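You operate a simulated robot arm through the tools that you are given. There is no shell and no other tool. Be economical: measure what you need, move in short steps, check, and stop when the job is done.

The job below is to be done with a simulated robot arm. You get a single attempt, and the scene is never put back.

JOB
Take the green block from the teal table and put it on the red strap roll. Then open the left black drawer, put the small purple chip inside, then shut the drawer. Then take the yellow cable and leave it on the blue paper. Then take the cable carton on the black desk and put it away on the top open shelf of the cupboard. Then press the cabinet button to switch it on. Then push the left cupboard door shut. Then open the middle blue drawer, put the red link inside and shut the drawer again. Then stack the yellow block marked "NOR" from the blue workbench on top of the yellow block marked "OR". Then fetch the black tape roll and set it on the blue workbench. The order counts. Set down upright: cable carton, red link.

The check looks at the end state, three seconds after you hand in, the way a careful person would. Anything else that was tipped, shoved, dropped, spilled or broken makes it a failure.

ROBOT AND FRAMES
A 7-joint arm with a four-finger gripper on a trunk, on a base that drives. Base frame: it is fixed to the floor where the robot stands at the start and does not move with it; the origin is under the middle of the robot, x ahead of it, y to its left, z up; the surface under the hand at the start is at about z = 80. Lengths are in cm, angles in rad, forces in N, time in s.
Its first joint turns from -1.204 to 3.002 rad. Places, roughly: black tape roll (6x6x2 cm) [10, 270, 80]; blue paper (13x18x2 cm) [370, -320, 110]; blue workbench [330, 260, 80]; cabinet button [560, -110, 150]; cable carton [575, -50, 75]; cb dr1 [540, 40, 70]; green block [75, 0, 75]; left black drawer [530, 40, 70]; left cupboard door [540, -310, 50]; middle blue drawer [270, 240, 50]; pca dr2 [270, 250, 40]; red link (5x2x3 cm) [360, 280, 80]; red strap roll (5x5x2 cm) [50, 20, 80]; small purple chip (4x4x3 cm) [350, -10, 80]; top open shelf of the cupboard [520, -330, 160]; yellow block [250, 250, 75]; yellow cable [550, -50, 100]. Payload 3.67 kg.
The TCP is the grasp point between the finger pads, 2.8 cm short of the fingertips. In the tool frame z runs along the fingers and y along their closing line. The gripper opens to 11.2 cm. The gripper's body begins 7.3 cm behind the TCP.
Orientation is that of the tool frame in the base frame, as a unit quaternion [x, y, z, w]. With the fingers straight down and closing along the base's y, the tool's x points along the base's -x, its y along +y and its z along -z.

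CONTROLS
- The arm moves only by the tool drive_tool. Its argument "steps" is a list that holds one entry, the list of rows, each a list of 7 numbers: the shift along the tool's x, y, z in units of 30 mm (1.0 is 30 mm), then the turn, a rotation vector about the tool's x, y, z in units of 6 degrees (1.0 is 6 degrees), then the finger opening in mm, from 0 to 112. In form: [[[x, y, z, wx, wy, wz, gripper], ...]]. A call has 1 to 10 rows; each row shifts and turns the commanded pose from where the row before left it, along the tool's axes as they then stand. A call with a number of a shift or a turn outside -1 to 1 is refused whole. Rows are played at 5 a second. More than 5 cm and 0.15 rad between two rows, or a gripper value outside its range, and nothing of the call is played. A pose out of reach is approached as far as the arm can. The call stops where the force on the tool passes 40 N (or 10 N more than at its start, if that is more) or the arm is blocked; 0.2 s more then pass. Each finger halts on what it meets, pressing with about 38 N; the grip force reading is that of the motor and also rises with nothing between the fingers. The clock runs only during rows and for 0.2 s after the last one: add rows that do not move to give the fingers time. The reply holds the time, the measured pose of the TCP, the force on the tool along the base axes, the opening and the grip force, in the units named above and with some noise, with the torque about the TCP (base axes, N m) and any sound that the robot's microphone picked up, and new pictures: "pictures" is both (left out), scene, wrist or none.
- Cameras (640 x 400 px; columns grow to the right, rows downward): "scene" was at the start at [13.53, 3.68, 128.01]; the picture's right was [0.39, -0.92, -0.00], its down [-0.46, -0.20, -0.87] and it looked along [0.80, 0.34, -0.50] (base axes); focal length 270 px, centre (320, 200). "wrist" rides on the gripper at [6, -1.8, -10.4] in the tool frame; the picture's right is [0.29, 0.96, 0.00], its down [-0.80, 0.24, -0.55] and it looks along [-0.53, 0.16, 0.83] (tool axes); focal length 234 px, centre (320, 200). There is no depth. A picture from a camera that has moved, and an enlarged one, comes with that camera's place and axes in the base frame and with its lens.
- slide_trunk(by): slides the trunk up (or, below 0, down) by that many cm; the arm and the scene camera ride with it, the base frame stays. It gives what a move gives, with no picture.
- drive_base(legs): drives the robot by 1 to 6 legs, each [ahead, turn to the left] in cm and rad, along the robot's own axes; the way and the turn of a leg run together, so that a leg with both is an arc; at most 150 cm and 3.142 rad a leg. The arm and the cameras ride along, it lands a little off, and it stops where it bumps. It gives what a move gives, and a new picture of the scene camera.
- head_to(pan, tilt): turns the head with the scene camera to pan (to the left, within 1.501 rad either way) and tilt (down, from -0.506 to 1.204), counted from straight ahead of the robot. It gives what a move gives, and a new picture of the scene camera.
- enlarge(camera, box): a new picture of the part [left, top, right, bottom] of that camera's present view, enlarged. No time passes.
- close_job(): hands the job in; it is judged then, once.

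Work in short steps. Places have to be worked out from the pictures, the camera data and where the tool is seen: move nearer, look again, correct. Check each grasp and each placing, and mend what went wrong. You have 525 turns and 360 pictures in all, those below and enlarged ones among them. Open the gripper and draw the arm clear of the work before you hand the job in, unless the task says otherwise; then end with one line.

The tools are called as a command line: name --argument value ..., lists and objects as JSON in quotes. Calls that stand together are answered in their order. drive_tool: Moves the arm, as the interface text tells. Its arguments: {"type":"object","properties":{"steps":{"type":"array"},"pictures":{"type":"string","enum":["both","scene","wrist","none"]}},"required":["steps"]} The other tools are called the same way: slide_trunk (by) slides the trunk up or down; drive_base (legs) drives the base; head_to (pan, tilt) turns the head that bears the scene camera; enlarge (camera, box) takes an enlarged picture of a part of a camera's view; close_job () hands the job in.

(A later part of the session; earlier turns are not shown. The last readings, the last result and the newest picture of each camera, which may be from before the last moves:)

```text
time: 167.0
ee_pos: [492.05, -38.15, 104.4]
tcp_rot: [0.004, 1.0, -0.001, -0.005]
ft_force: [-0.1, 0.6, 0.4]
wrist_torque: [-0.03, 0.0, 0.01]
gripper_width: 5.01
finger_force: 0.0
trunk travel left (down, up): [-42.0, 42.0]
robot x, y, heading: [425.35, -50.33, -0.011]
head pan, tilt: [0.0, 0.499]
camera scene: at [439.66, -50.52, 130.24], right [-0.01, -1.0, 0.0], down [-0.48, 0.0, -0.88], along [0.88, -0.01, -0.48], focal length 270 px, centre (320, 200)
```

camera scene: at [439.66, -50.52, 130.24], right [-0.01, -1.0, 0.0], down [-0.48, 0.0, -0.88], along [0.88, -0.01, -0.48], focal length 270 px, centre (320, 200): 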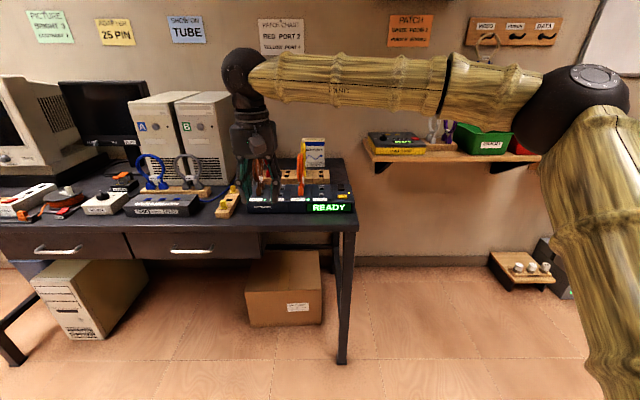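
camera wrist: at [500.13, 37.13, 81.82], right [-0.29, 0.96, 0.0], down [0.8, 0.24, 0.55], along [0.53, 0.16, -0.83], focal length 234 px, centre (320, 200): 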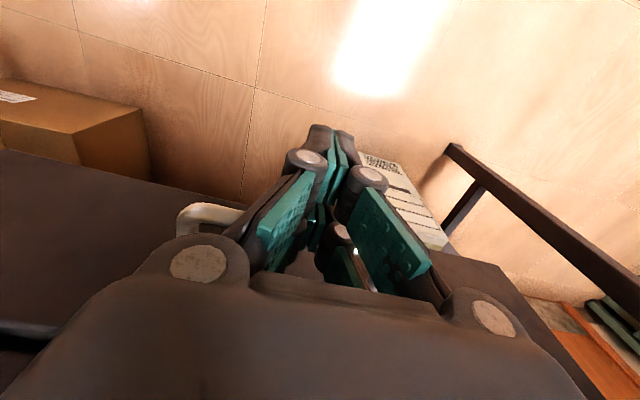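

The arm hides the rack, so I move the hand to the right.

drive_tool --steps '[[[0, -1, 0, 0, 0, 0, 50], [0, -1, 0, 0, 0, 0, 50], [0, -1, 0, 0, 0, 0, 50], [0, -1, 0, 0, 0, 0, 50], [0, -1, 0, 0, 0, 0, 50], [0, -1, 0, 0, 0, 0, 50], [0, -1, 0, 0, 0, 0, 50], [0, -1, 0, 0, 0, 0, 50], [0, -1, 0, 0, 0, 0, 50], [0, -1, 0, 0, 0, 0, 50]]]' --pictures "scene"

enlarge --camera "scene" --box '[200, 120, 376, 230]'

enlarge --camera "scene" --box '[0, 0, 460, 70]'

```text
time: 169.2
ee_pos: [491.86, -68.44, 104.3]
tcp_rot: [0.004, 1.0, 0.0, -0.006]
ft_force: [0.6, -0.3, 0.0]
wrist_torque: [0.05, 0.02, 0.05]
gripper_width: 5.01
finger_force: 0.1
trunk travel left (down, up): [-42.0, 42.0]
robot x, y, heading: [425.22, -50.66, -0.006]
head pan, tilt: [0.0, 0.499]
camera scene: at [439.67, -50.64, 130.24], right [-0.01, -1.0, 0.0], down [-0.48, 0.01, -0.88], along [0.88, -0.01, -0.48], focal length 270 px, centre (320, 200)
```

scene: 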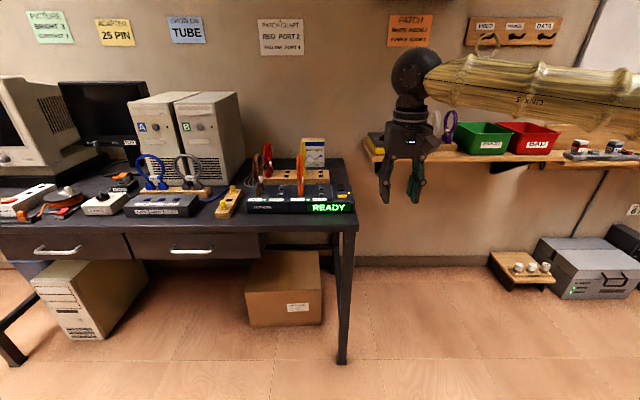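

```text
3.64 times, centred on (288, 175) of scene
camera zoom: at [439.67, -50.64, 130.24], right [-0.01, -1.0, 0.0], down [-0.48, 0.01, -0.88], along [0.88, -0.01, -0.48], focal length 981 px, centre (436, 291)
```

zoom: 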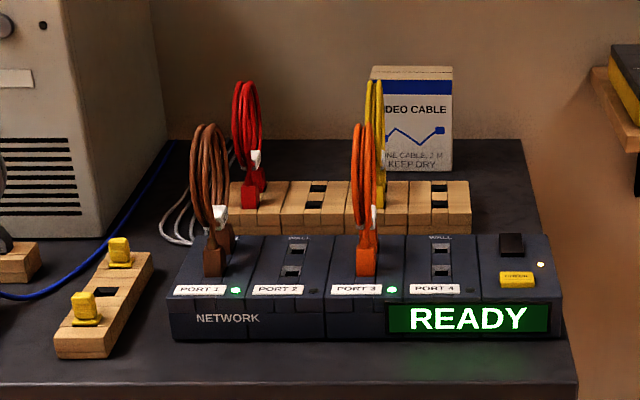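

```text
1.39 times, centred on (230, 35) of scene
camera zoom: at [439.67, -50.64, 130.24], right [-0.01, -1.0, 0.0], down [-0.48, 0.01, -0.88], along [0.88, -0.01, -0.48], focal length 375 px, centre (445, 430)
```

zoom: 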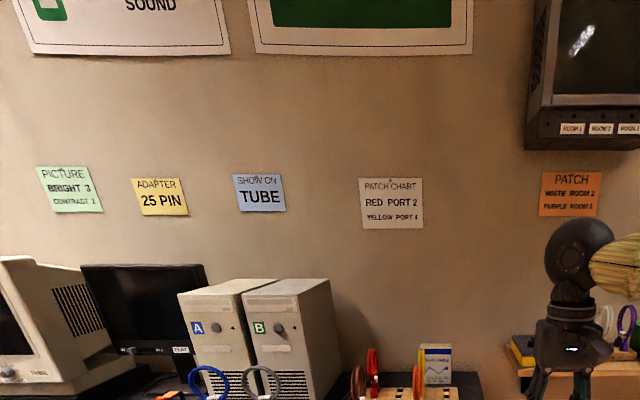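

The yellow cable stands in the wooden rack, loop edge-on, at about [554, -44], spanning z 80–96, right behind the orange one. The "VIDEO CABLE" box behind it is the carton. I raise the trunk, centre the arm on y = -44, and drive nearer.

slide_trunk --by 20

drive_tool --steps '[[[0.5, 0.8, 0, 0, 0, 0, 60], [0.5, 0.8, 0, 0, 0, 0, 60], [0.5, 0.8, 0, 0, 0, 0, 60], [0.5, 0.8, 0, 0, 0, 0, 60], [0.5, 0.8, 0, 0, 0, 0, 60], [0.5, 0.8, 0, 0, 0, 0, 60], [0.5, 0.8, 0, 0, 0, 0, 60], [0, 0.8, 0, 0, 0, 0, 60], [0, 0.8, 0, 0, 0, 0, 60], [0, 0.8, 0, 0, 0, 0, 60]]]' --pictures "none"

drive_base --legs '[[47, 0.005]]'

```text
time: 171.3
ee_pos: [491.93, -68.24, 124.36]
tcp_rot: [0.004, 1.0, -0.001, -0.005]
ft_force: [-0.3, 0.8, 0.0]
wrist_torque: [-0.01, 0.0, 0.01]
gripper_width: 5.0
finger_force: 0.1
trunk travel left (down, up): [-62.0, 22.0]
robot x, y, heading: [425.38, -50.53, -0.006]
head pan, tilt: [0.0, 0.499]
```

```text
time: 173.6
ee_pos: [481.64, -44.01, 124.56]
tcp_rot: [0.004, 1.0, -0.001, -0.005]
ft_force: [0.0, 0.8, -0.3]
wrist_torque: [-0.05, 0.02, 0.0]
gripper_width: 6.0
finger_force: 0.1
trunk travel left (down, up): [-62.0, 22.0]
robot x, y, heading: [425.37, -50.98, -0.012]
head pan, tilt: [0.0, 0.499]
```

```text
time: 176.3
ee_pos: [528.46, -44.22, 124.32]
tcp_rot: [0.001, 1.0, -0.002, -0.006]
ft_force: [0.7, -0.5, -0.1]
wrist_torque: [0.01, 0.05, 0.02]
gripper_width: 5.97
finger_force: 0.1
trunk travel left (down, up): [-62.0, 22.0]
robot x, y, heading: [472.21, -50.77, -0.006]
head pan, tilt: [0.0, 0.499]
camera scene: at [486.54, -50.74, 150.23], right [0.0, -1.0, 0.0], down [-0.48, 0.0, -0.88], along [0.88, 0.0, -0.48], focal length 270 px, centre (320, 200)
```

scene: 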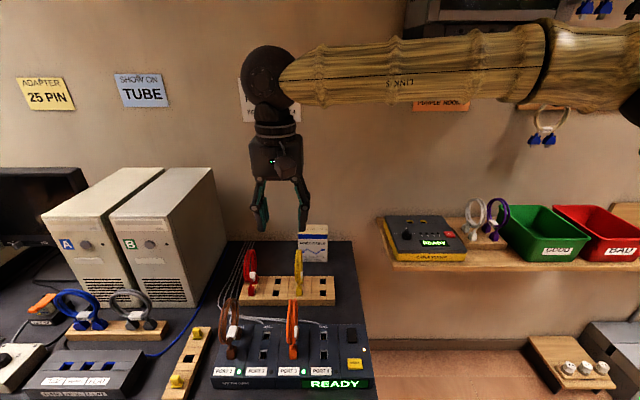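

Triangulation gives the yellow cable at X ≈ 550.8, y ≈ -44.2, top z ≈ 97. I move the hand above it and look with the wrist camera.

drive_tool --steps '[[[-0.9, 0, 0, 0, 0, 0, 60], [-0.9, 0, 0, 0, 0, 0, 60], [-0.9, 0, 0, 0, 0, 0, 60], [-0.9, 0, 0.3, 0, 0, 0, 60], [-0.9, 0, 0.3, 0, 0, 0, 60], [-0.9, 0, 0.5, 0, 0, 0, 60], [-0.9, 0, 0.5, 0, 0, 0, 60], [-0.9, 0, 0.5, 0, 0, 0, 60]]]'

```text
time: 178.2
ee_pos: [549.95, -44.23, 117.85]
tcp_rot: [0.002, 1.0, -0.001, -0.005]
ft_force: [0.4, -0.3, -0.4]
wrist_torque: [0.03, 0.02, -0.03]
gripper_width: 5.99
finger_force: 0.0
trunk travel left (down, up): [-62.0, 22.0]
robot x, y, heading: [471.78, -50.54, -0.001]
head pan, tilt: [0.0, 0.499]
camera scene: at [486.58, -50.73, 150.23], right [0.0, -1.0, 0.0], down [-0.48, 0.0, -0.88], along [0.88, 0.0, -0.48], focal length 270 px, centre (320, 200)
camera wrist: at [544.13, -45.87, 128.27], right [-0.29, 0.96, 0.0], down [0.8, 0.24, 0.54], along [0.52, 0.16, -0.84], focal length 234 px, centre (320, 200)
```

scene: 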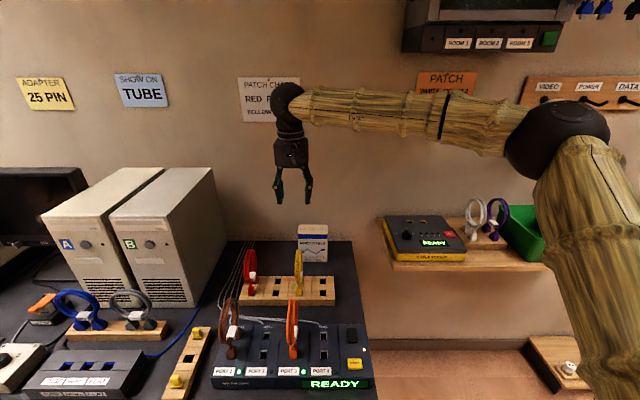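
wrist: 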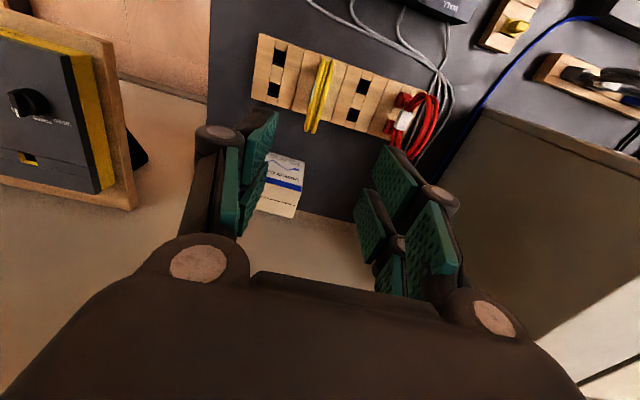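

enlarge --camera "wrist" --box '[240, 30, 400, 150]'

enlarge --camera "scene" --box '[210, 210, 370, 350]'

```text
3.33 times, centred on (320, 90) of wrist
camera zoom: at [544.13, -45.87, 128.27], right [-0.29, 0.96, 0.0], down [0.8, 0.24, 0.54], along [0.52, 0.16, -0.84], focal length 781 px, centre (320, 567)
```

zoom: 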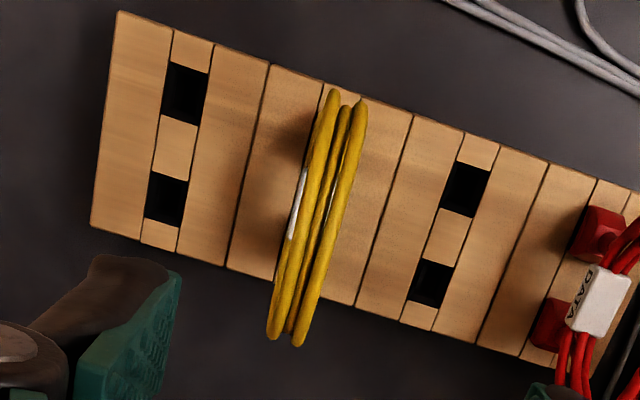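

```text
2.86 times, centred on (290, 280) of scene
camera zoom: at [486.58, -50.73, 150.23], right [0.0, -1.0, 0.0], down [-0.48, 0.0, -0.88], along [0.88, 0.0, -0.48], focal length 771 px, centre (406, -29)
```

zoom: 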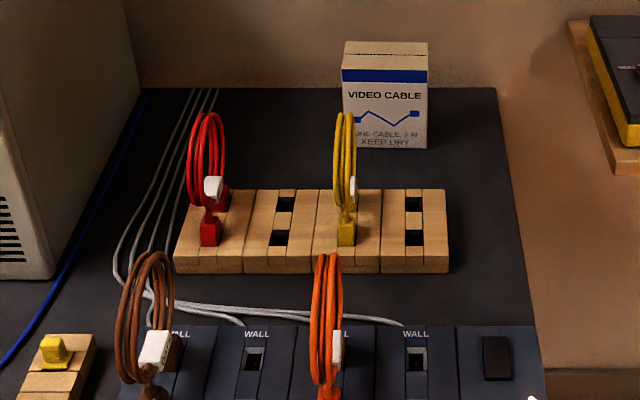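

The loop runs along x from 545 to 555 at y = -44.3. I go down over its top at x = 550.

drive_tool --steps '[[[0, 0, 1, 0, 0, 0, 60], [0, 0, 1, 0, 0, 0, 60], [0, 0, 1, 0, 0, 0, 60], [0, 0, 1, 0, 0, 0, 60], [0, 0, 1, 0, 0, 0, 60], [0, 0, 0.6, 0, 0, 0, 60]]]' --pictures "wrist"

```text
time: 179.6
ee_pos: [549.8, -44.45, 101.09]
tcp_rot: [0.001, 1.0, -0.001, -0.005]
ft_force: [-0.1, -0.5, 0.0]
wrist_torque: [-0.01, 0.01, 0.02]
gripper_width: 6.03
finger_force: 0.0
trunk travel left (down, up): [-62.0, 22.0]
robot x, y, heading: [472.6, -50.72, -0.008]
head pan, tilt: [0.0, 0.499]
camera wrist: at [543.92, -46.07, 111.57], right [-0.28, 0.96, 0.0], down [0.8, 0.24, 0.54], along [0.52, 0.16, -0.84], focal length 234 px, centre (320, 200)
```

wrist: 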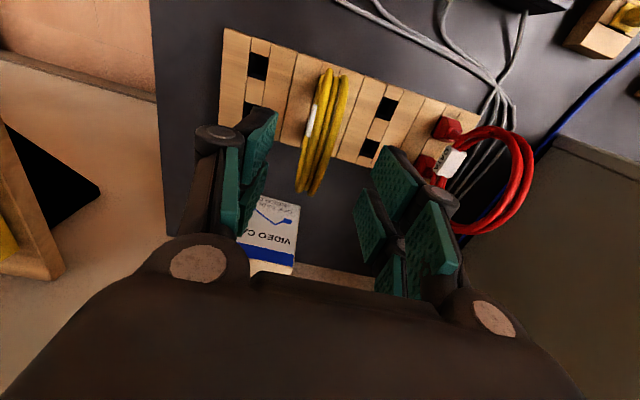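

The loop is centred between the fingers; I go down 6 cm more and check.

drive_tool --steps '[[[0, 0, 0.8, 0, 0, 0, 60], [0, 0, 0.7, 0, 0, 0, 60], [0, 0, 0.5, 0, 0, 0, 60]]]' --pictures "both"

enlarge --camera "scene" --box '[230, 200, 390, 320]'

```text
time: 180.3
ee_pos: [549.67, -44.34, 95.13]
tcp_rot: [0.001, 1.0, -0.002, -0.006]
ft_force: [0.2, 0.8, 0.0]
wrist_torque: [0.0, 0.02, 0.0]
gripper_width: 6.0
finger_force: 0.0
trunk travel left (down, up): [-62.0, 22.0]
robot x, y, heading: [472.03, -50.98, -0.005]
head pan, tilt: [0.0, 0.499]
camera scene: at [486.5, -50.74, 150.24], right [0.0, -1.0, 0.0], down [-0.48, 0.0, -0.88], along [0.88, 0.0, -0.48], focal length 270 px, centre (320, 200)
camera wrist: at [543.86, -45.99, 105.54], right [-0.28, 0.96, 0.0], down [0.8, 0.24, 0.55], along [0.52, 0.16, -0.84], focal length 234 px, centre (320, 200)
```

scene: 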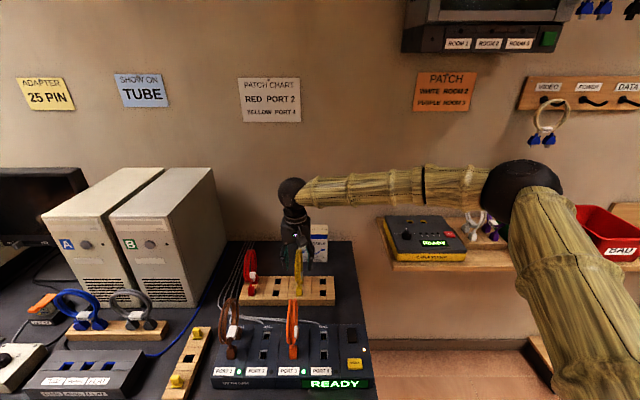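
wrist: 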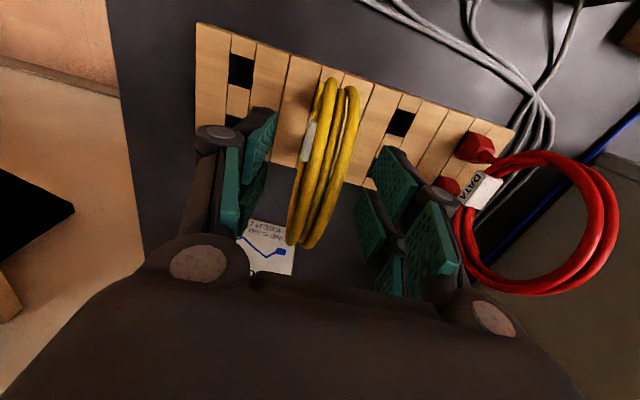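

```text
3.33 times, centred on (310, 260) of scene
camera zoom: at [486.5, -50.74, 150.24], right [0.0, -1.0, 0.0], down [-0.48, 0.0, -0.88], along [0.88, 0.0, -0.48], focal length 900 px, centre (353, 0)
```

zoom: 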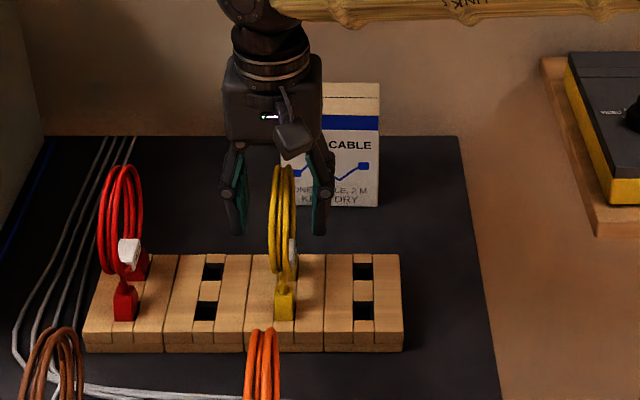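

The loop passes between the pads. I lower 1 cm more, grip and lift straight up slowly.

drive_tool --steps '[[[0, 0, 0.3, 0, 0, 0, 60], [0, 0, 0, 0, 0, 0, 0], [0, 0, 0, 0, 0, 0, 0], [0, 0, 0, 0, 0, 0, 0], [0, 0, 0, 0, 0, 0, 0]]]' --pictures "both"

```text
time: 181.6
ee_pos: [549.6, -44.29, 94.17]
tcp_rot: [0.001, 1.0, -0.001, -0.005]
ft_force: [1.0, -0.5, 0.3]
wrist_torque: [0.0, -0.01, -0.03]
gripper_width: 1.47
finger_force: 38.4
trunk travel left (down, up): [-62.0, 22.0]
robot x, y, heading: [472.24, -50.73, -0.006]
head pan, tilt: [0.0, 0.499]
camera scene: at [486.47, -50.73, 150.24], right [0.0, -1.0, 0.0], down [-0.48, 0.0, -0.88], along [0.88, 0.0, -0.48], focal length 270 px, centre (320, 200)
camera wrist: at [543.82, -45.99, 104.65], right [-0.28, 0.96, 0.0], down [0.8, 0.24, 0.55], along [0.52, 0.16, -0.84], focal length 234 px, centre (320, 200)
```

scene: 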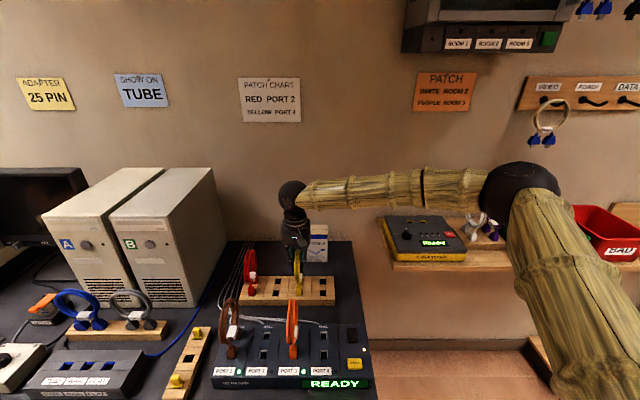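
wrist: 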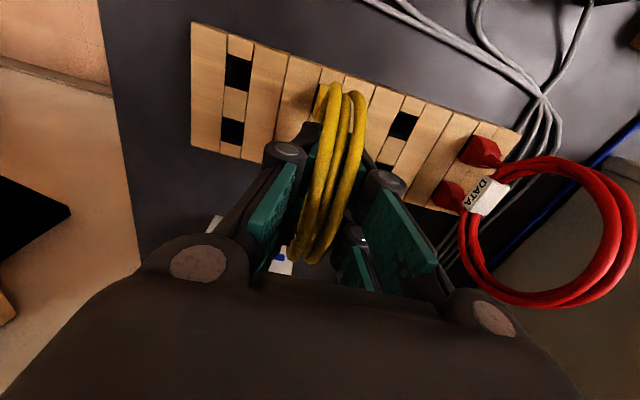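

Gripped at 1.47 cm. I lift slowly, watching the force.

drive_tool --steps '[[[0, 0, -0.2, 0, 0, 0, 0], [0, 0, -0.3, 0, 0, 0, 0], [0, 0, -0.4, 0, 0, 0, 0], [0, 0, -0.5, 0, 0, 0, 0], [0, 0, -0.6, 0, 0, 0, 0]]]' --pictures "both"

```text
time: 182.8
ee_pos: [549.67, -44.17, 100.28]
tcp_rot: [0.002, 1.0, -0.002, -0.005]
ft_force: [0.1, 0.5, -0.2]
wrist_torque: [0.01, 0.0, 0.02]
gripper_width: 1.5
finger_force: 38.1
trunk travel left (down, up): [-62.0, 22.0]
robot x, y, heading: [472.13, -50.97, -0.005]
head pan, tilt: [0.0, 0.499]
camera scene: at [486.41, -50.73, 150.25], right [0.0, -1.0, 0.0], down [-0.48, 0.0, -0.88], along [0.88, 0.0, -0.48], focal length 270 px, centre (320, 200)
camera wrist: at [543.85, -45.98, 110.72], right [-0.29, 0.96, 0.0], down [0.8, 0.24, 0.55], along [0.52, 0.16, -0.84], focal length 234 px, centre (320, 200)
```

scene: 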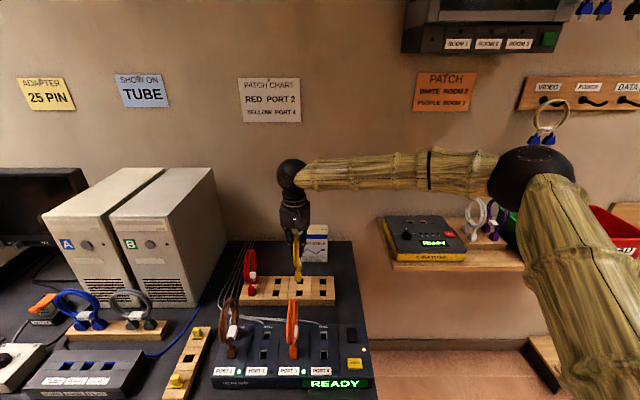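
wrist: 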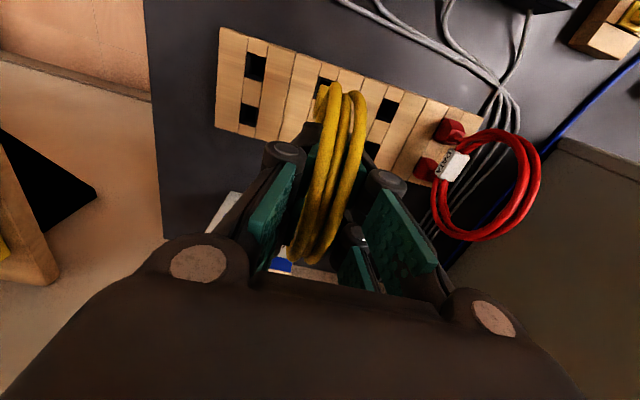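

The cable came out freely. I lift it well clear and back away.

drive_tool --steps '[[[0, 0, -1, 0, 0, 0, 0], [0, 0, -1, 0, 0, 0, 0], [0, 0, -1, 0, 0, 0, 0], [0, 0, -1, 0, 0, 0, 0], [0, 0, -1, 0, 0, 0, 0], [0, 0, -1, 0, 0, 0, 0], [0, 0, -1, 0, 0, 0, 0], [0, 0, -0.5, 0, 0, 0, 0]]]' --pictures "none"

drive_base --legs '[[-50, 0]]'

```text
time: 184.6
ee_pos: [549.88, -44.22, 122.92]
tcp_rot: [0.002, 1.0, -0.002, -0.005]
ft_force: [0.1, -0.2, -1.2]
wrist_torque: [-0.03, 0.02, 0.01]
gripper_width: 1.47
finger_force: 38.2
trunk travel left (down, up): [-62.0, 22.0]
robot x, y, heading: [472.23, -50.68, -0.004]
head pan, tilt: [0.0, 0.499]
```

```text
time: 187.5
ee_pos: [499.42, -44.38, 122.87]
tcp_rot: [0.005, 1.0, -0.002, -0.004]
ft_force: [0.1, 0.1, -0.3]
wrist_torque: [0.04, -0.01, -0.01]
gripper_width: 1.47
finger_force: 38.4
trunk travel left (down, up): [-62.0, 22.0]
robot x, y, heading: [421.54, -50.78, -0.006]
head pan, tilt: [0.0, 0.499]
camera scene: at [436.0, -50.53, 150.25], right [-0.01, -1.0, 0.0], down [-0.48, 0.0, -0.88], along [0.88, -0.01, -0.48], focal length 270 px, centre (320, 200)
```

scene: 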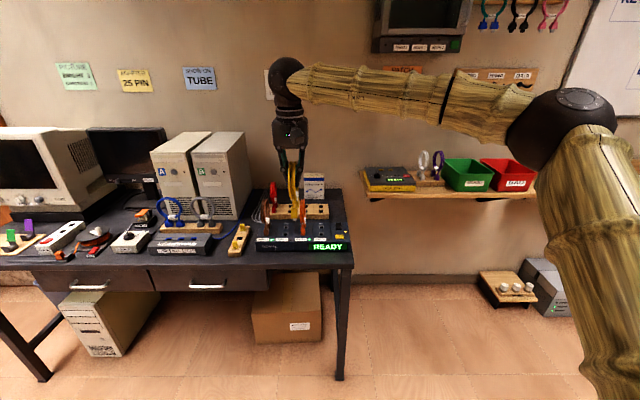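

I turn right toward the window side to find the blue paper and the cupboard.

drive_base --legs '[[0, -1.565]]'

head_to --pan -0.25 --tilt 0.3

```text
time: 191.8
ee_pos: [427.23, -128.49, 122.8]
tcp_rot: [0.713, 0.701, 0.003, -0.004]
ft_force: [0.2, 0.1, -0.7]
wrist_torque: [-0.03, 0.0, -0.03]
gripper_width: 1.49
finger_force: 37.9
trunk travel left (down, up): [-62.0, 22.0]
robot x, y, heading: [421.92, -50.57, -1.586]
head pan, tilt: [0.0, 0.499]
camera scene: at [421.65, -64.51, 150.25], right [-1.0, 0.02, 0.0], down [0.01, 0.48, -0.88], along [-0.01, -0.88, -0.48], focal length 270 px, centre (320, 200)
```

scene: 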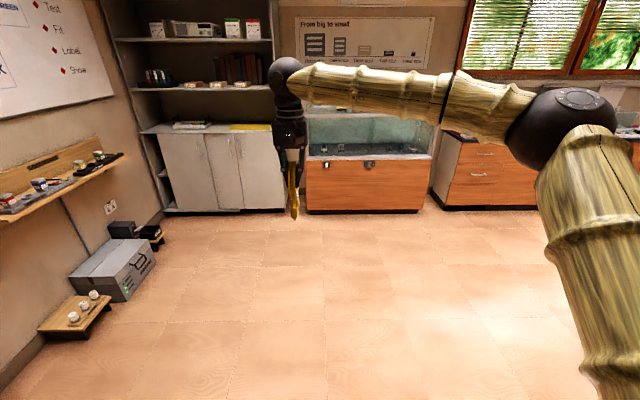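

```text
time: 192.5
ee_pos: [427.38, -128.39, 122.83]
tcp_rot: [0.714, 0.701, 0.002, -0.004]
ft_force: [0.2, -0.9, -0.4]
wrist_torque: [0.03, -0.02, 0.0]
gripper_width: 1.49
finger_force: 38.5
trunk travel left (down, up): [-62.0, 22.0]
robot x, y, heading: [421.8, -50.46, -1.584]
head pan, tilt: [-0.25, 0.3]
camera scene: at [419.39, -64.43, 152.08], right [-0.96, 0.26, 0.0], down [0.08, 0.29, -0.95], along [-0.25, -0.92, -0.3], focal length 270 px, centre (320, 200)
```

scene: 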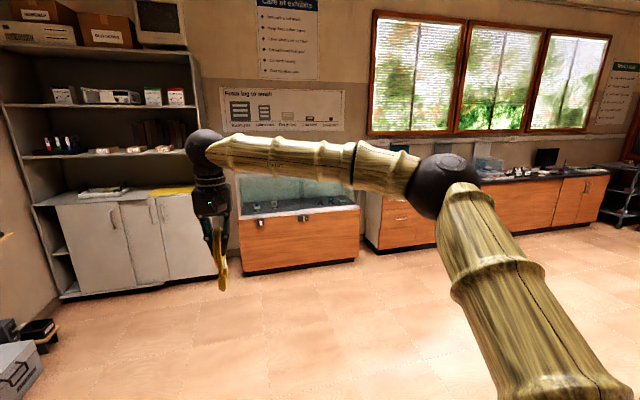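

The spot given for the blue paper lies at the glass-topped cabinet behind the arm. I drive closer and look.

drive_base --legs '[[80, 0.0]]'

head_to --pan -0.35 --tilt 0.4

```text
time: 196.8
ee_pos: [425.9, -208.23, 122.81]
tcp_rot: [0.713, 0.701, 0.003, -0.006]
ft_force: [0.1, 0.5, -1.1]
wrist_torque: [-0.01, 0.03, -0.01]
gripper_width: 1.49
finger_force: 38.4
trunk travel left (down, up): [-62.0, 22.0]
robot x, y, heading: [420.72, -130.21, -1.585]
head pan, tilt: [-0.25, 0.3]
camera scene: at [418.06, -144.24, 152.08], right [-0.96, 0.26, 0.0], down [0.08, 0.29, -0.95], along [-0.25, -0.92, -0.3], focal length 270 px, centre (320, 200)
```

scene: 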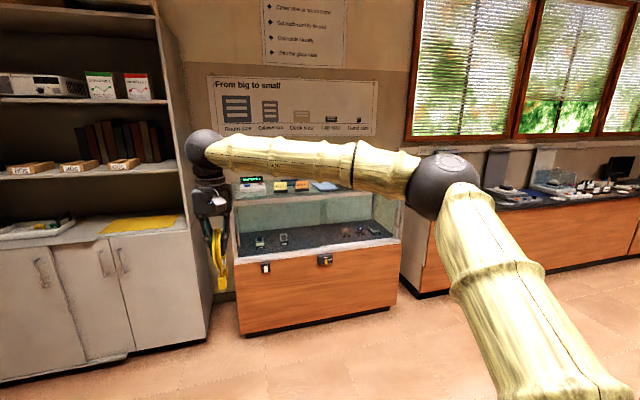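

```text
time: 197.5
ee_pos: [426.04, -208.12, 122.77]
tcp_rot: [0.713, 0.701, 0.002, -0.005]
ft_force: [-0.7, -0.6, -0.7]
wrist_torque: [0.01, 0.0, 0.05]
gripper_width: 1.49
finger_force: 37.8
trunk travel left (down, up): [-62.0, 22.0]
robot x, y, heading: [420.28, -130.55, -1.594]
head pan, tilt: [-0.351, 0.4]
camera scene: at [417.19, -143.79, 151.16], right [-0.93, 0.36, 0.0], down [0.14, 0.36, -0.92], along [-0.33, -0.86, -0.39], focal length 270 px, centre (320, 200)
```

scene: 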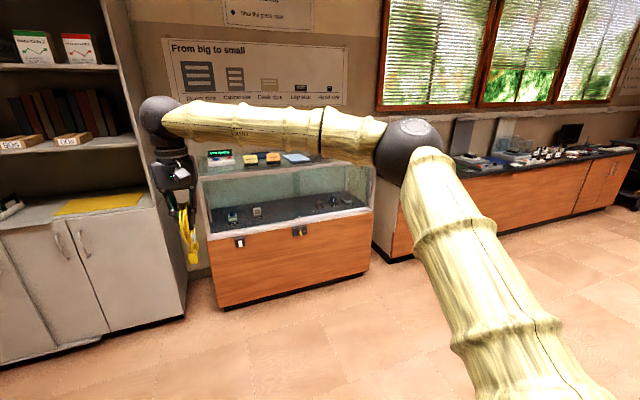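

The blue paper lies on top of the glass case. I enlarge it.

enlarge --camera "scene" --box '[180, 135, 390, 225]'

```text
3.05 times, centred on (285, 180) of scene
camera zoom: at [417.19, -143.79, 151.16], right [-0.93, 0.36, 0.0], down [0.14, 0.36, -0.92], along [-0.33, -0.86, -0.39], focal length 822 px, centre (427, 261)
```

zoom: 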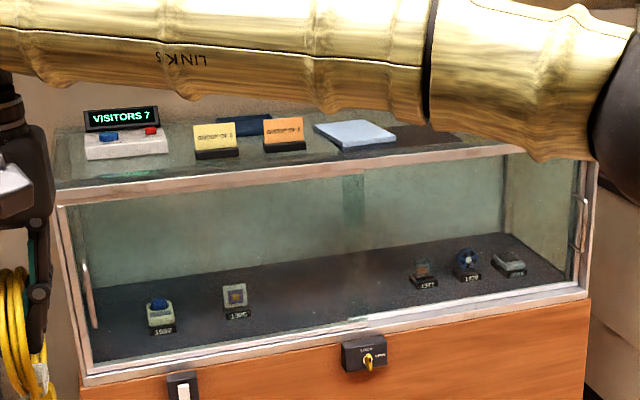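

The paper pad is around [370, -306], on the case top at z ≈ 110. I raise the trunk fully for clearance and drive to face it.

slide_trunk --by 20

drive_base --legs '[[0, -0.49], [96, 0], [0, 0.513]]'

head_to --pan 0.1 --tilt 0.6

```text
time: 199.6
ee_pos: [425.95, -208.22, 142.75]
tcp_rot: [0.713, 0.701, 0.003, -0.005]
ft_force: [0.4, 0.0, -0.8]
wrist_torque: [-0.01, 0.04, 0.03]
gripper_width: 1.54
finger_force: 38.0
trunk travel left (down, up): [-82.0, 2.0]
robot x, y, heading: [420.63, -130.11, -1.592]
head pan, tilt: [-0.351, 0.4]
```

```text
time: 207.5
ee_pos: [380.85, -291.81, 142.87]
tcp_rot: [0.708, 0.706, 0.002, -0.005]
ft_force: [0.4, 0.0, -0.9]
wrist_torque: [0.04, -0.03, 0.02]
gripper_width: 1.63
finger_force: 38.5
trunk travel left (down, up): [-82.0, 2.0]
robot x, y, heading: [374.1, -213.84, -1.572]
head pan, tilt: [-0.351, 0.4]
camera scene: at [370.95, -227.62, 171.16], right [-0.94, 0.34, 0.0], down [0.13, 0.37, -0.92], along [-0.32, -0.86, -0.39], focal length 270 px, centre (320, 200)
```

scene: 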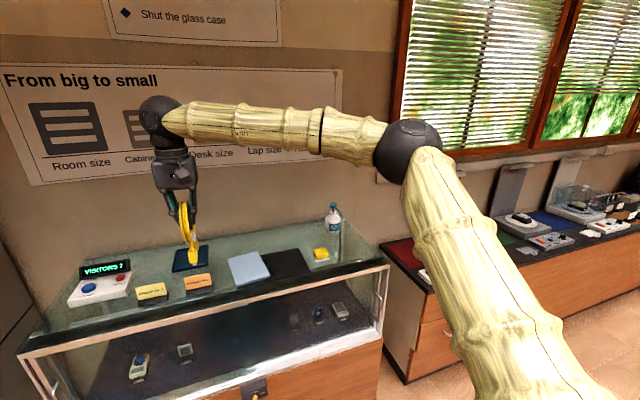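

```text
time: 208.4
ee_pos: [380.68, -291.76, 142.74]
tcp_rot: [0.708, 0.706, 0.002, -0.005]
ft_force: [0.2, 0.2, -1.5]
wrist_torque: [-0.03, 0.01, 0.04]
gripper_width: 1.6
finger_force: 37.3
trunk travel left (down, up): [-82.0, 2.0]
robot x, y, heading: [374.06, -214.3, -1.573]
head pan, tilt: [0.099, 0.6]
camera scene: at [374.95, -227.71, 169.34], right [-1.0, -0.1, 0.0], down [-0.05, 0.56, -0.83], along [0.08, -0.82, -0.56], focal length 270 px, centre (320, 200)
```

scene: 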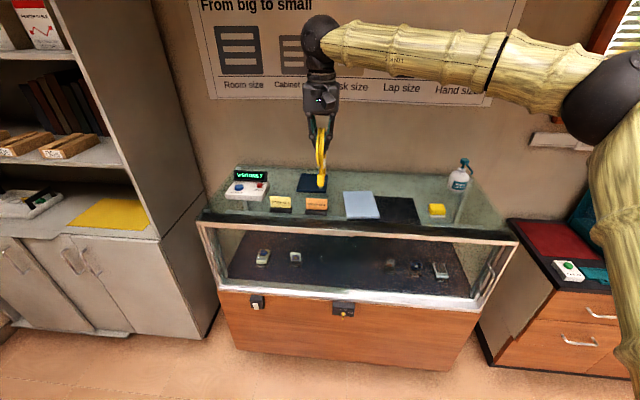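

The paper is centred at about [367.5, -311.5], long side along y. I'll lay the cable along it: yaw the hand 90° so the loop faces forward, then tilt it so the loop leans back toward me.

drive_tool --steps '[[[0, 0, 0, 0, 0, 1, 0], [0, 0, 0, 0, 0, 1, 0], [0, 0, 0, 0, 0, 1, 0], [0, 0, 0, 0, 0, 1, 0], [0, 0, 0, 0, 0, 1, 0], [0, 0, 0, 0, 0, 1, 0], [0, 0, 0, 0, 0, 1, 0], [0, 0, 0, 0, 0, 1, 0], [0, 0, 0, 0, 0, 1, 0], [0, 0, 0, 0, 0, 1, 0]]]' --pictures "none"

drive_tool --steps '[[[0, 0, 0, 0, 0, 1, 0], [0, 0, 0, 0, 0, 1, 0], [0, 0, 0, 0, 0, 1, 0], [0, 0, 0, 0, 0, 1, 0], [0, 0, 0, 0, 0, 1, 0], [-0.9, 0, 0, 0, 0, 0, 0], [-0.9, 0, 0, 0, 0, 0, 0], [-0.9, 0, 0, 0, 0, 0, 0], [-0.9, 0, 0, 0, 0, 0, 0], [-0.8, 0, 0, 0, 0, 0, 0]]]' --pictures "both"

```text
time: 210.6
ee_pos: [380.64, -291.81, 142.8]
tcp_rot: [0.966, 0.257, 0.0, -0.006]
ft_force: [0.2, 0.9, -0.5]
wrist_torque: [0.02, 0.0, 0.0]
gripper_width: 1.58
finger_force: 38.1
trunk travel left (down, up): [-82.0, 2.0]
robot x, y, heading: [373.89, -214.24, -1.573]
head pan, tilt: [0.099, 0.6]
```

```text
time: 212.8
ee_pos: [367.48, -291.76, 142.81]
tcp_rot: [1.0, -0.001, -0.002, -0.004]
ft_force: [0.0, -0.9, -1.5]
wrist_torque: [0.01, -0.03, 0.03]
gripper_width: 1.56
finger_force: 37.8
trunk travel left (down, up): [-82.0, 2.0]
robot x, y, heading: [373.9, -213.79, -1.571]
head pan, tilt: [0.099, 0.6]
camera scene: at [374.85, -227.69, 169.34], right [-1.0, -0.1, 0.0], down [-0.06, 0.56, -0.83], along [0.08, -0.82, -0.56], focal length 270 px, centre (320, 200)
camera wrist: at [373.55, -290.0, 153.21], right [0.29, -0.96, -0.01], down [-0.8, -0.24, 0.55], along [-0.53, -0.15, -0.83], focal length 234 px, centre (320, 200)
```

scene: 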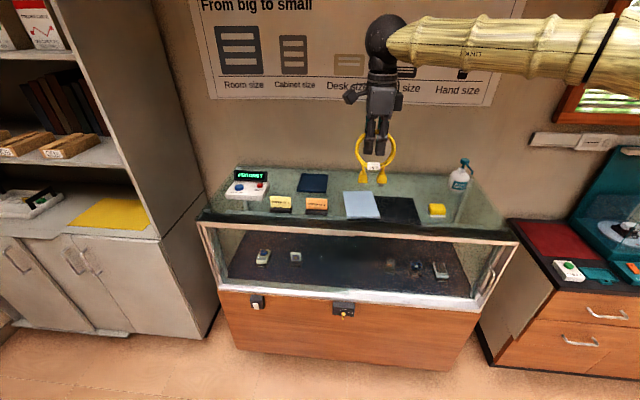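
wrist: 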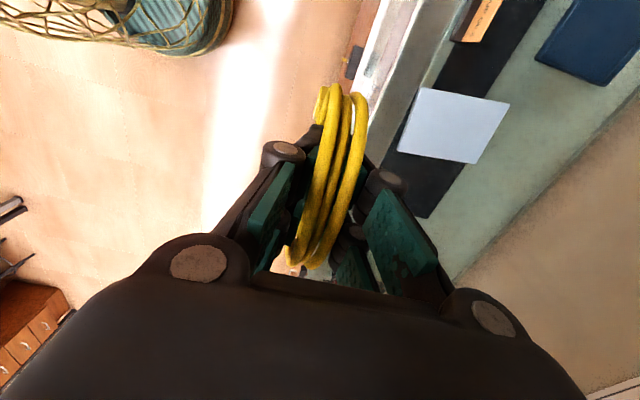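

Two bluish items lie on the case. I enlarge to decide which is the blue paper.

enlarge --camera "scene" --box '[220, 160, 480, 230]'

enlarge --camera "wrist" --box '[380, 0, 640, 200]'

```text
2.46 times, centred on (350, 195) of scene
camera zoom: at [374.85, -227.69, 169.34], right [-1.0, -0.1, 0.0], down [-0.06, 0.56, -0.83], along [0.08, -0.82, -0.56], focal length 664 px, centre (246, 212)
```

zoom: 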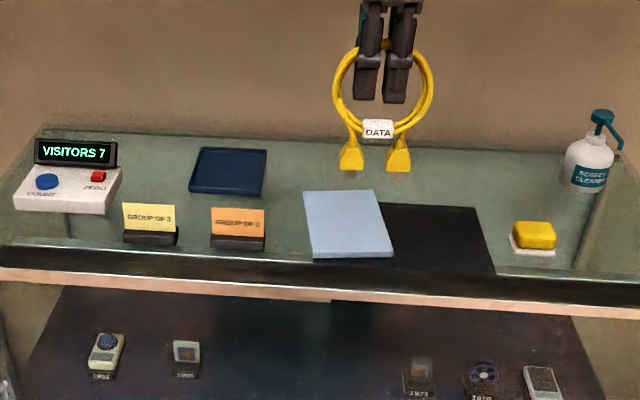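

```text
2.00 times, centred on (510, 100) of wrist
camera zoom: at [373.55, -290.0, 153.21], right [0.29, -0.96, -0.01], down [-0.8, -0.24, 0.55], along [-0.53, -0.15, -0.83], focal length 468 px, centre (-60, 400)
```

zoom: 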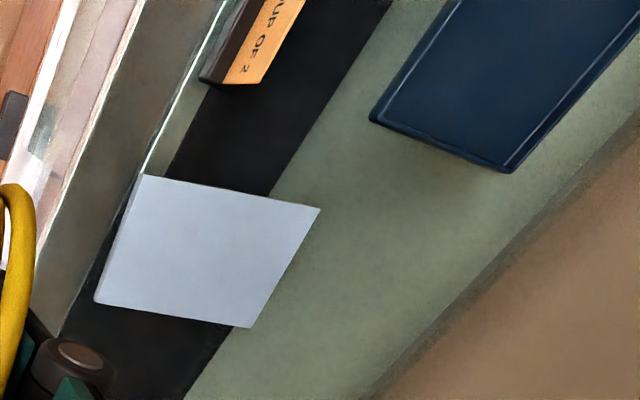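

The dark one is a tray; the light blue sheet is the paper, centred near [367.5, -312]. I tilt the hand about 65° so the loop leans.

drive_tool --steps '[[[0, 0, 0, -1, 0, 0, 0], [0, 0, 0, -1, 0, 0, 0], [0, 0, 0, -1, 0, 0, 0], [0, 0, 0, -1, 0, 0, 0], [0, 0, 0, -1, 0, 0, 0], [0, 0, 0, -1, 0, 0, 0], [0, 0, 0, -1, 0, 0, 0], [0, 0, 0, -1, 0, 0, 0], [0, 0, 0, -1, 0, 0, 0], [0, 0, 0, -1, 0, 0, 0]]]' --pictures "scene"

```text
time: 215.0
ee_pos: [367.44, -291.79, 142.9]
tcp_rot: [0.868, 0.0, -0.002, 0.496]
ft_force: [0.2, -0.4, 0.0]
wrist_torque: [0.01, 0.01, -0.02]
gripper_width: 1.56
finger_force: 37.9
trunk travel left (down, up): [-82.0, 2.0]
robot x, y, heading: [374.4, -214.16, -1.569]
head pan, tilt: [0.099, 0.6]
camera scene: at [374.99, -227.71, 169.34], right [-1.0, -0.1, 0.0], down [-0.06, 0.56, -0.82], along [0.08, -0.82, -0.57], focal length 270 px, centre (320, 200)
```

scene: 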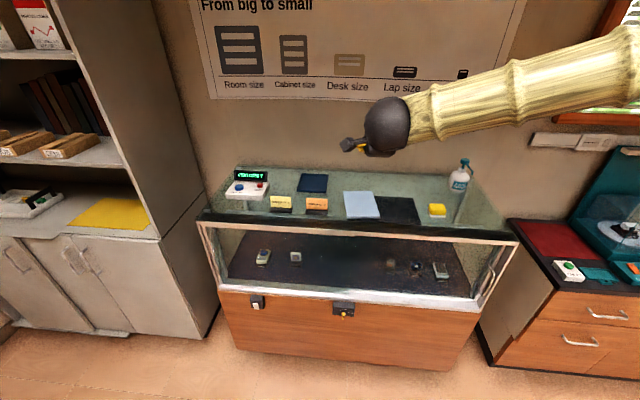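

Tilt is 60°. I move forward over the far part of the paper, then come down.

drive_tool --steps '[[[0, 0.53, 0.9, 0, 0, 0, 0], [0, 0.53, 0.9, 0, 0, 0, 0], [0, 0.53, 0.9, 0, 0, 0, 0], [0, 0.53, 0.9, 0, 0, 0, 0], [0, 0.53, 0.9, 0, 0, 0, 0], [0, -0.79, 0.465, 0, 0, 0, 0], [0, -0.79, 0.465, 0, 0, 0, 0], [0, -0.79, 0.465, 0, 0, 0, 0], [0, -0.79, 0.465, 0, 0, 0, 0]]]' --pictures "both"

```text
time: 217.0
ee_pos: [367.39, -307.57, 131.7]
tcp_rot: [0.868, 0.001, -0.002, 0.496]
ft_force: [-0.7, 0.0, -0.8]
wrist_torque: [0.02, 0.01, -0.01]
gripper_width: 1.54
finger_force: 38.3
trunk travel left (down, up): [-82.0, 2.0]
robot x, y, heading: [374.04, -213.91, -1.572]
head pan, tilt: [0.099, 0.6]
camera scene: at [374.97, -227.83, 169.33], right [-1.0, -0.1, 0.0], down [-0.06, 0.56, -0.82], along [0.08, -0.82, -0.57], focal length 270 px, centre (320, 200)
camera wrist: at [373.48, -297.52, 135.43], right [0.29, -0.49, 0.82], down [-0.8, 0.36, 0.49], along [-0.53, -0.8, -0.29], focal length 234 px, centre (320, 200)
```

scene: 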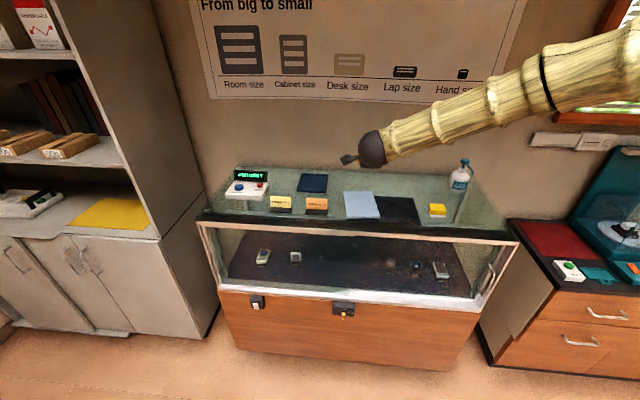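
wrist: 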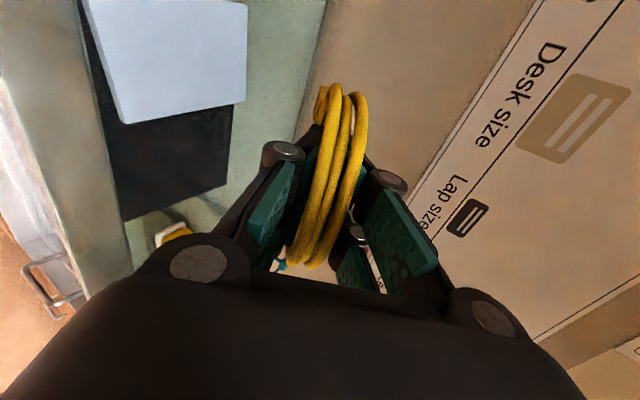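

I descend another 9 cm.

drive_tool --steps '[[[0, -0.79, 0.465, 0, 0, 0, 0], [0, -0.79, 0.465, 0, 0, 0, 0], [0, -0.79, 0.465, 0, 0, 0, 0], [0, -0.2, 0.118, 0, 0, 0, 0]]]' --pictures "both"

```text
time: 218.0
ee_pos: [367.36, -307.43, 122.85]
tcp_rot: [0.869, 0.001, -0.002, 0.495]
ft_force: [-0.5, 0.7, -0.1]
wrist_torque: [0.04, -0.01, 0.01]
gripper_width: 1.57
finger_force: 37.6
trunk travel left (down, up): [-82.0, 2.0]
robot x, y, heading: [374.24, -213.87, -1.574]
head pan, tilt: [0.099, 0.6]
camera scene: at [374.98, -227.72, 169.34], right [-1.0, -0.1, 0.0], down [-0.06, 0.56, -0.82], along [0.08, -0.82, -0.57], focal length 270 px, centre (320, 200)
camera wrist: at [373.48, -297.46, 126.55], right [0.29, -0.49, 0.82], down [-0.8, 0.36, 0.49], along [-0.53, -0.8, -0.28], focal length 234 px, centre (320, 200)
```

scene: 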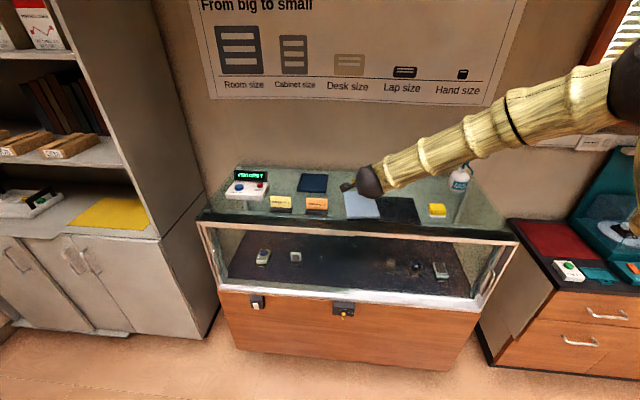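
wrist: 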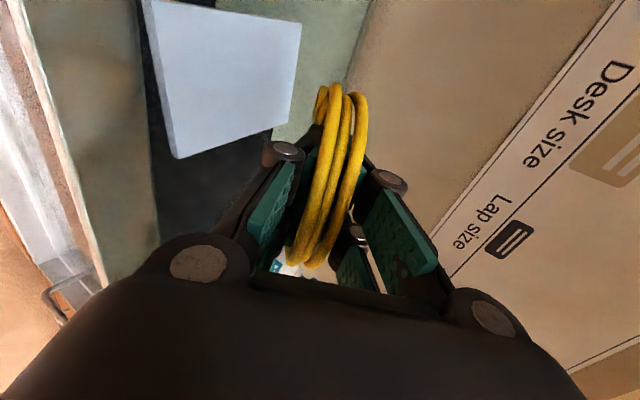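

The paper spans about x 362–375, y -304 to -322. I shift slightly left and forward and lower in small steps until contact.

drive_tool --steps '[[[0.27, 0.12, 0.2, 0, 0, 0, 0], [0, -0.43, 0.253, 0, 0, 0, 0], [0, -0.43, 0.253, 0, 0, 0, 0], [0, -0.1, 0.06, 0, 0, 0, 0]]]' --pictures "wrist"

```text
time: 219.0
ee_pos: [368.26, -308.14, 119.61]
tcp_rot: [0.869, 0.0, -0.002, 0.495]
ft_force: [0.3, -0.6, -0.3]
wrist_torque: [0.01, 0.02, 0.01]
gripper_width: 1.55
finger_force: 38.1
trunk travel left (down, up): [-82.0, 2.0]
robot x, y, heading: [374.15, -214.2, -1.569]
head pan, tilt: [0.099, 0.6]
camera wrist: at [374.32, -298.19, 123.21], right [0.29, -0.49, 0.82], down [-0.8, 0.36, 0.49], along [-0.53, -0.8, -0.28], focal length 234 px, centre (320, 200)
```

wrist: 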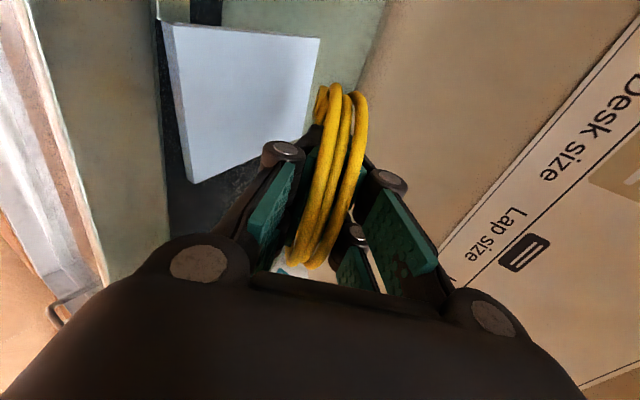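

Paper centre confirmed near [369, -313.5]; the loop is over it. I keep lowering by small steps.

drive_tool --steps '[[[0, -0.15, 0.085, 0, 0, 0, 0], [0, -0.1, 0.06, 0, 0, 0, 0], [0, 0, 0, 0, 0, 0, 0]]]' --pictures "none"

drive_tool --steps '[[[0, -0.1, 0.06, 0, 0, 0, 0], [0, -0.1, 0.06, 0, 0, 0, 0], [0, 0, 0, 0, 0, 0, 0]]]' --pictures "none"

```text
time: 219.8
ee_pos: [368.2, -308.11, 118.7]
tcp_rot: [0.869, 0.0, -0.002, 0.495]
ft_force: [-0.1, 1.1, -1.0]
wrist_torque: [0.05, -0.03, -0.03]
gripper_width: 1.52
finger_force: 38.3
trunk travel left (down, up): [-82.0, 2.0]
robot x, y, heading: [373.88, -214.13, -1.572]
head pan, tilt: [0.099, 0.6]
```

```text
time: 220.6
ee_pos: [368.2, -308.12, 117.94]
tcp_rot: [0.869, 0.0, -0.002, 0.496]
ft_force: [-0.2, -0.7, -1.3]
wrist_torque: [0.0, -0.02, 0.01]
gripper_width: 1.54
finger_force: 37.7
trunk travel left (down, up): [-82.0, 2.0]
robot x, y, heading: [373.8, -214.15, -1.573]
head pan, tilt: [0.099, 0.6]
```

No contact yet; I go on lowering.

drive_tool --steps '[[[0, -0.1, 0.06, 0, 0, 0, 0], [0, -0.1, 0.06, 0, 0, 0, 0], [0, 0, 0, 0, 0, 0, 0]]]' --pictures "none"

drive_tool --steps '[[[0, -0.1, 0.06, 0, 0, 0, 0], [0, -0.1, 0.06, 0, 0, 0, 0], [0, 0, 0, 0, 0, 0, 0]]]' --pictures "both"

enlarge --camera "scene" --box '[290, 140, 450, 240]'

```text
time: 221.4
ee_pos: [368.18, -308.17, 117.16]
tcp_rot: [0.869, -0.001, -0.002, 0.496]
ft_force: [0.6, -0.3, -1.0]
wrist_torque: [0.0, 0.0, -0.02]
gripper_width: 1.51
finger_force: 38.4
trunk travel left (down, up): [-82.0, 2.0]
robot x, y, heading: [374.03, -214.4, -1.568]
head pan, tilt: [0.099, 0.6]
```

```text
time: 222.2
ee_pos: [368.16, -308.14, 116.57]
tcp_rot: [0.868, 0.0, -0.002, 0.496]
ft_force: [-0.6, 0.4, -0.3]
wrist_torque: [-0.01, 0.02, 0.01]
gripper_width: 1.5
finger_force: 38.3
trunk travel left (down, up): [-82.0, 2.0]
robot x, y, heading: [374.2, -213.97, -1.572]
head pan, tilt: [0.099, 0.6]
camera scene: at [374.98, -227.71, 169.34], right [-1.0, -0.1, 0.0], down [-0.06, 0.56, -0.82], along [0.08, -0.82, -0.57], focal length 270 px, centre (320, 200)
camera wrist: at [374.26, -298.2, 120.22], right [0.29, -0.49, 0.82], down [-0.8, 0.36, 0.49], along [-0.53, -0.8, -0.28], focal length 234 px, centre (320, 200)
```

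scene: 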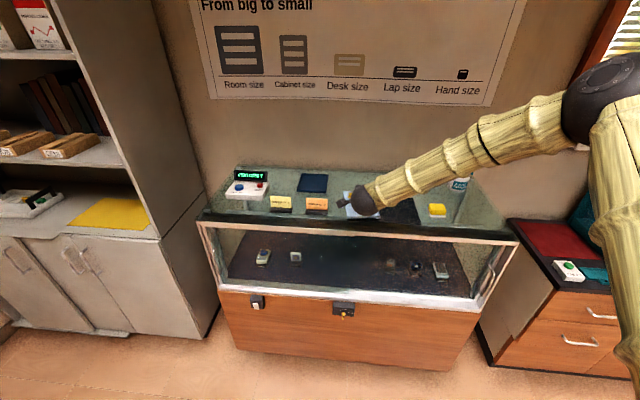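
wrist: 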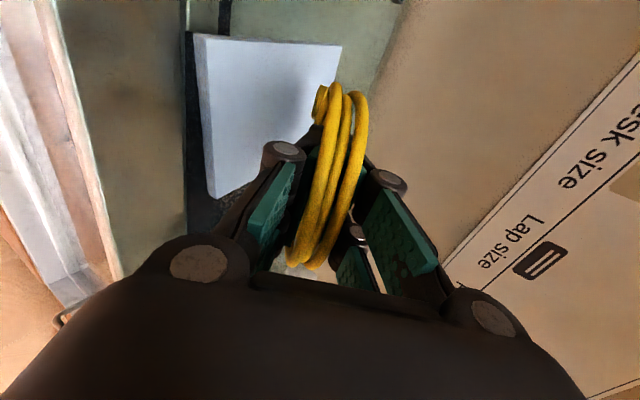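

```text
4.00 times, centred on (370, 190) of scene
camera zoom: at [374.98, -227.71, 169.34], right [-1.0, -0.1, 0.0], down [-0.06, 0.56, -0.82], along [0.08, -0.82, -0.57], focal length 1079 px, centre (120, 240)
```

zoom: 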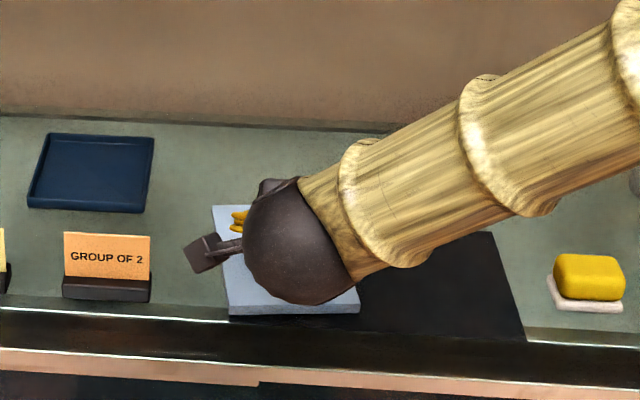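

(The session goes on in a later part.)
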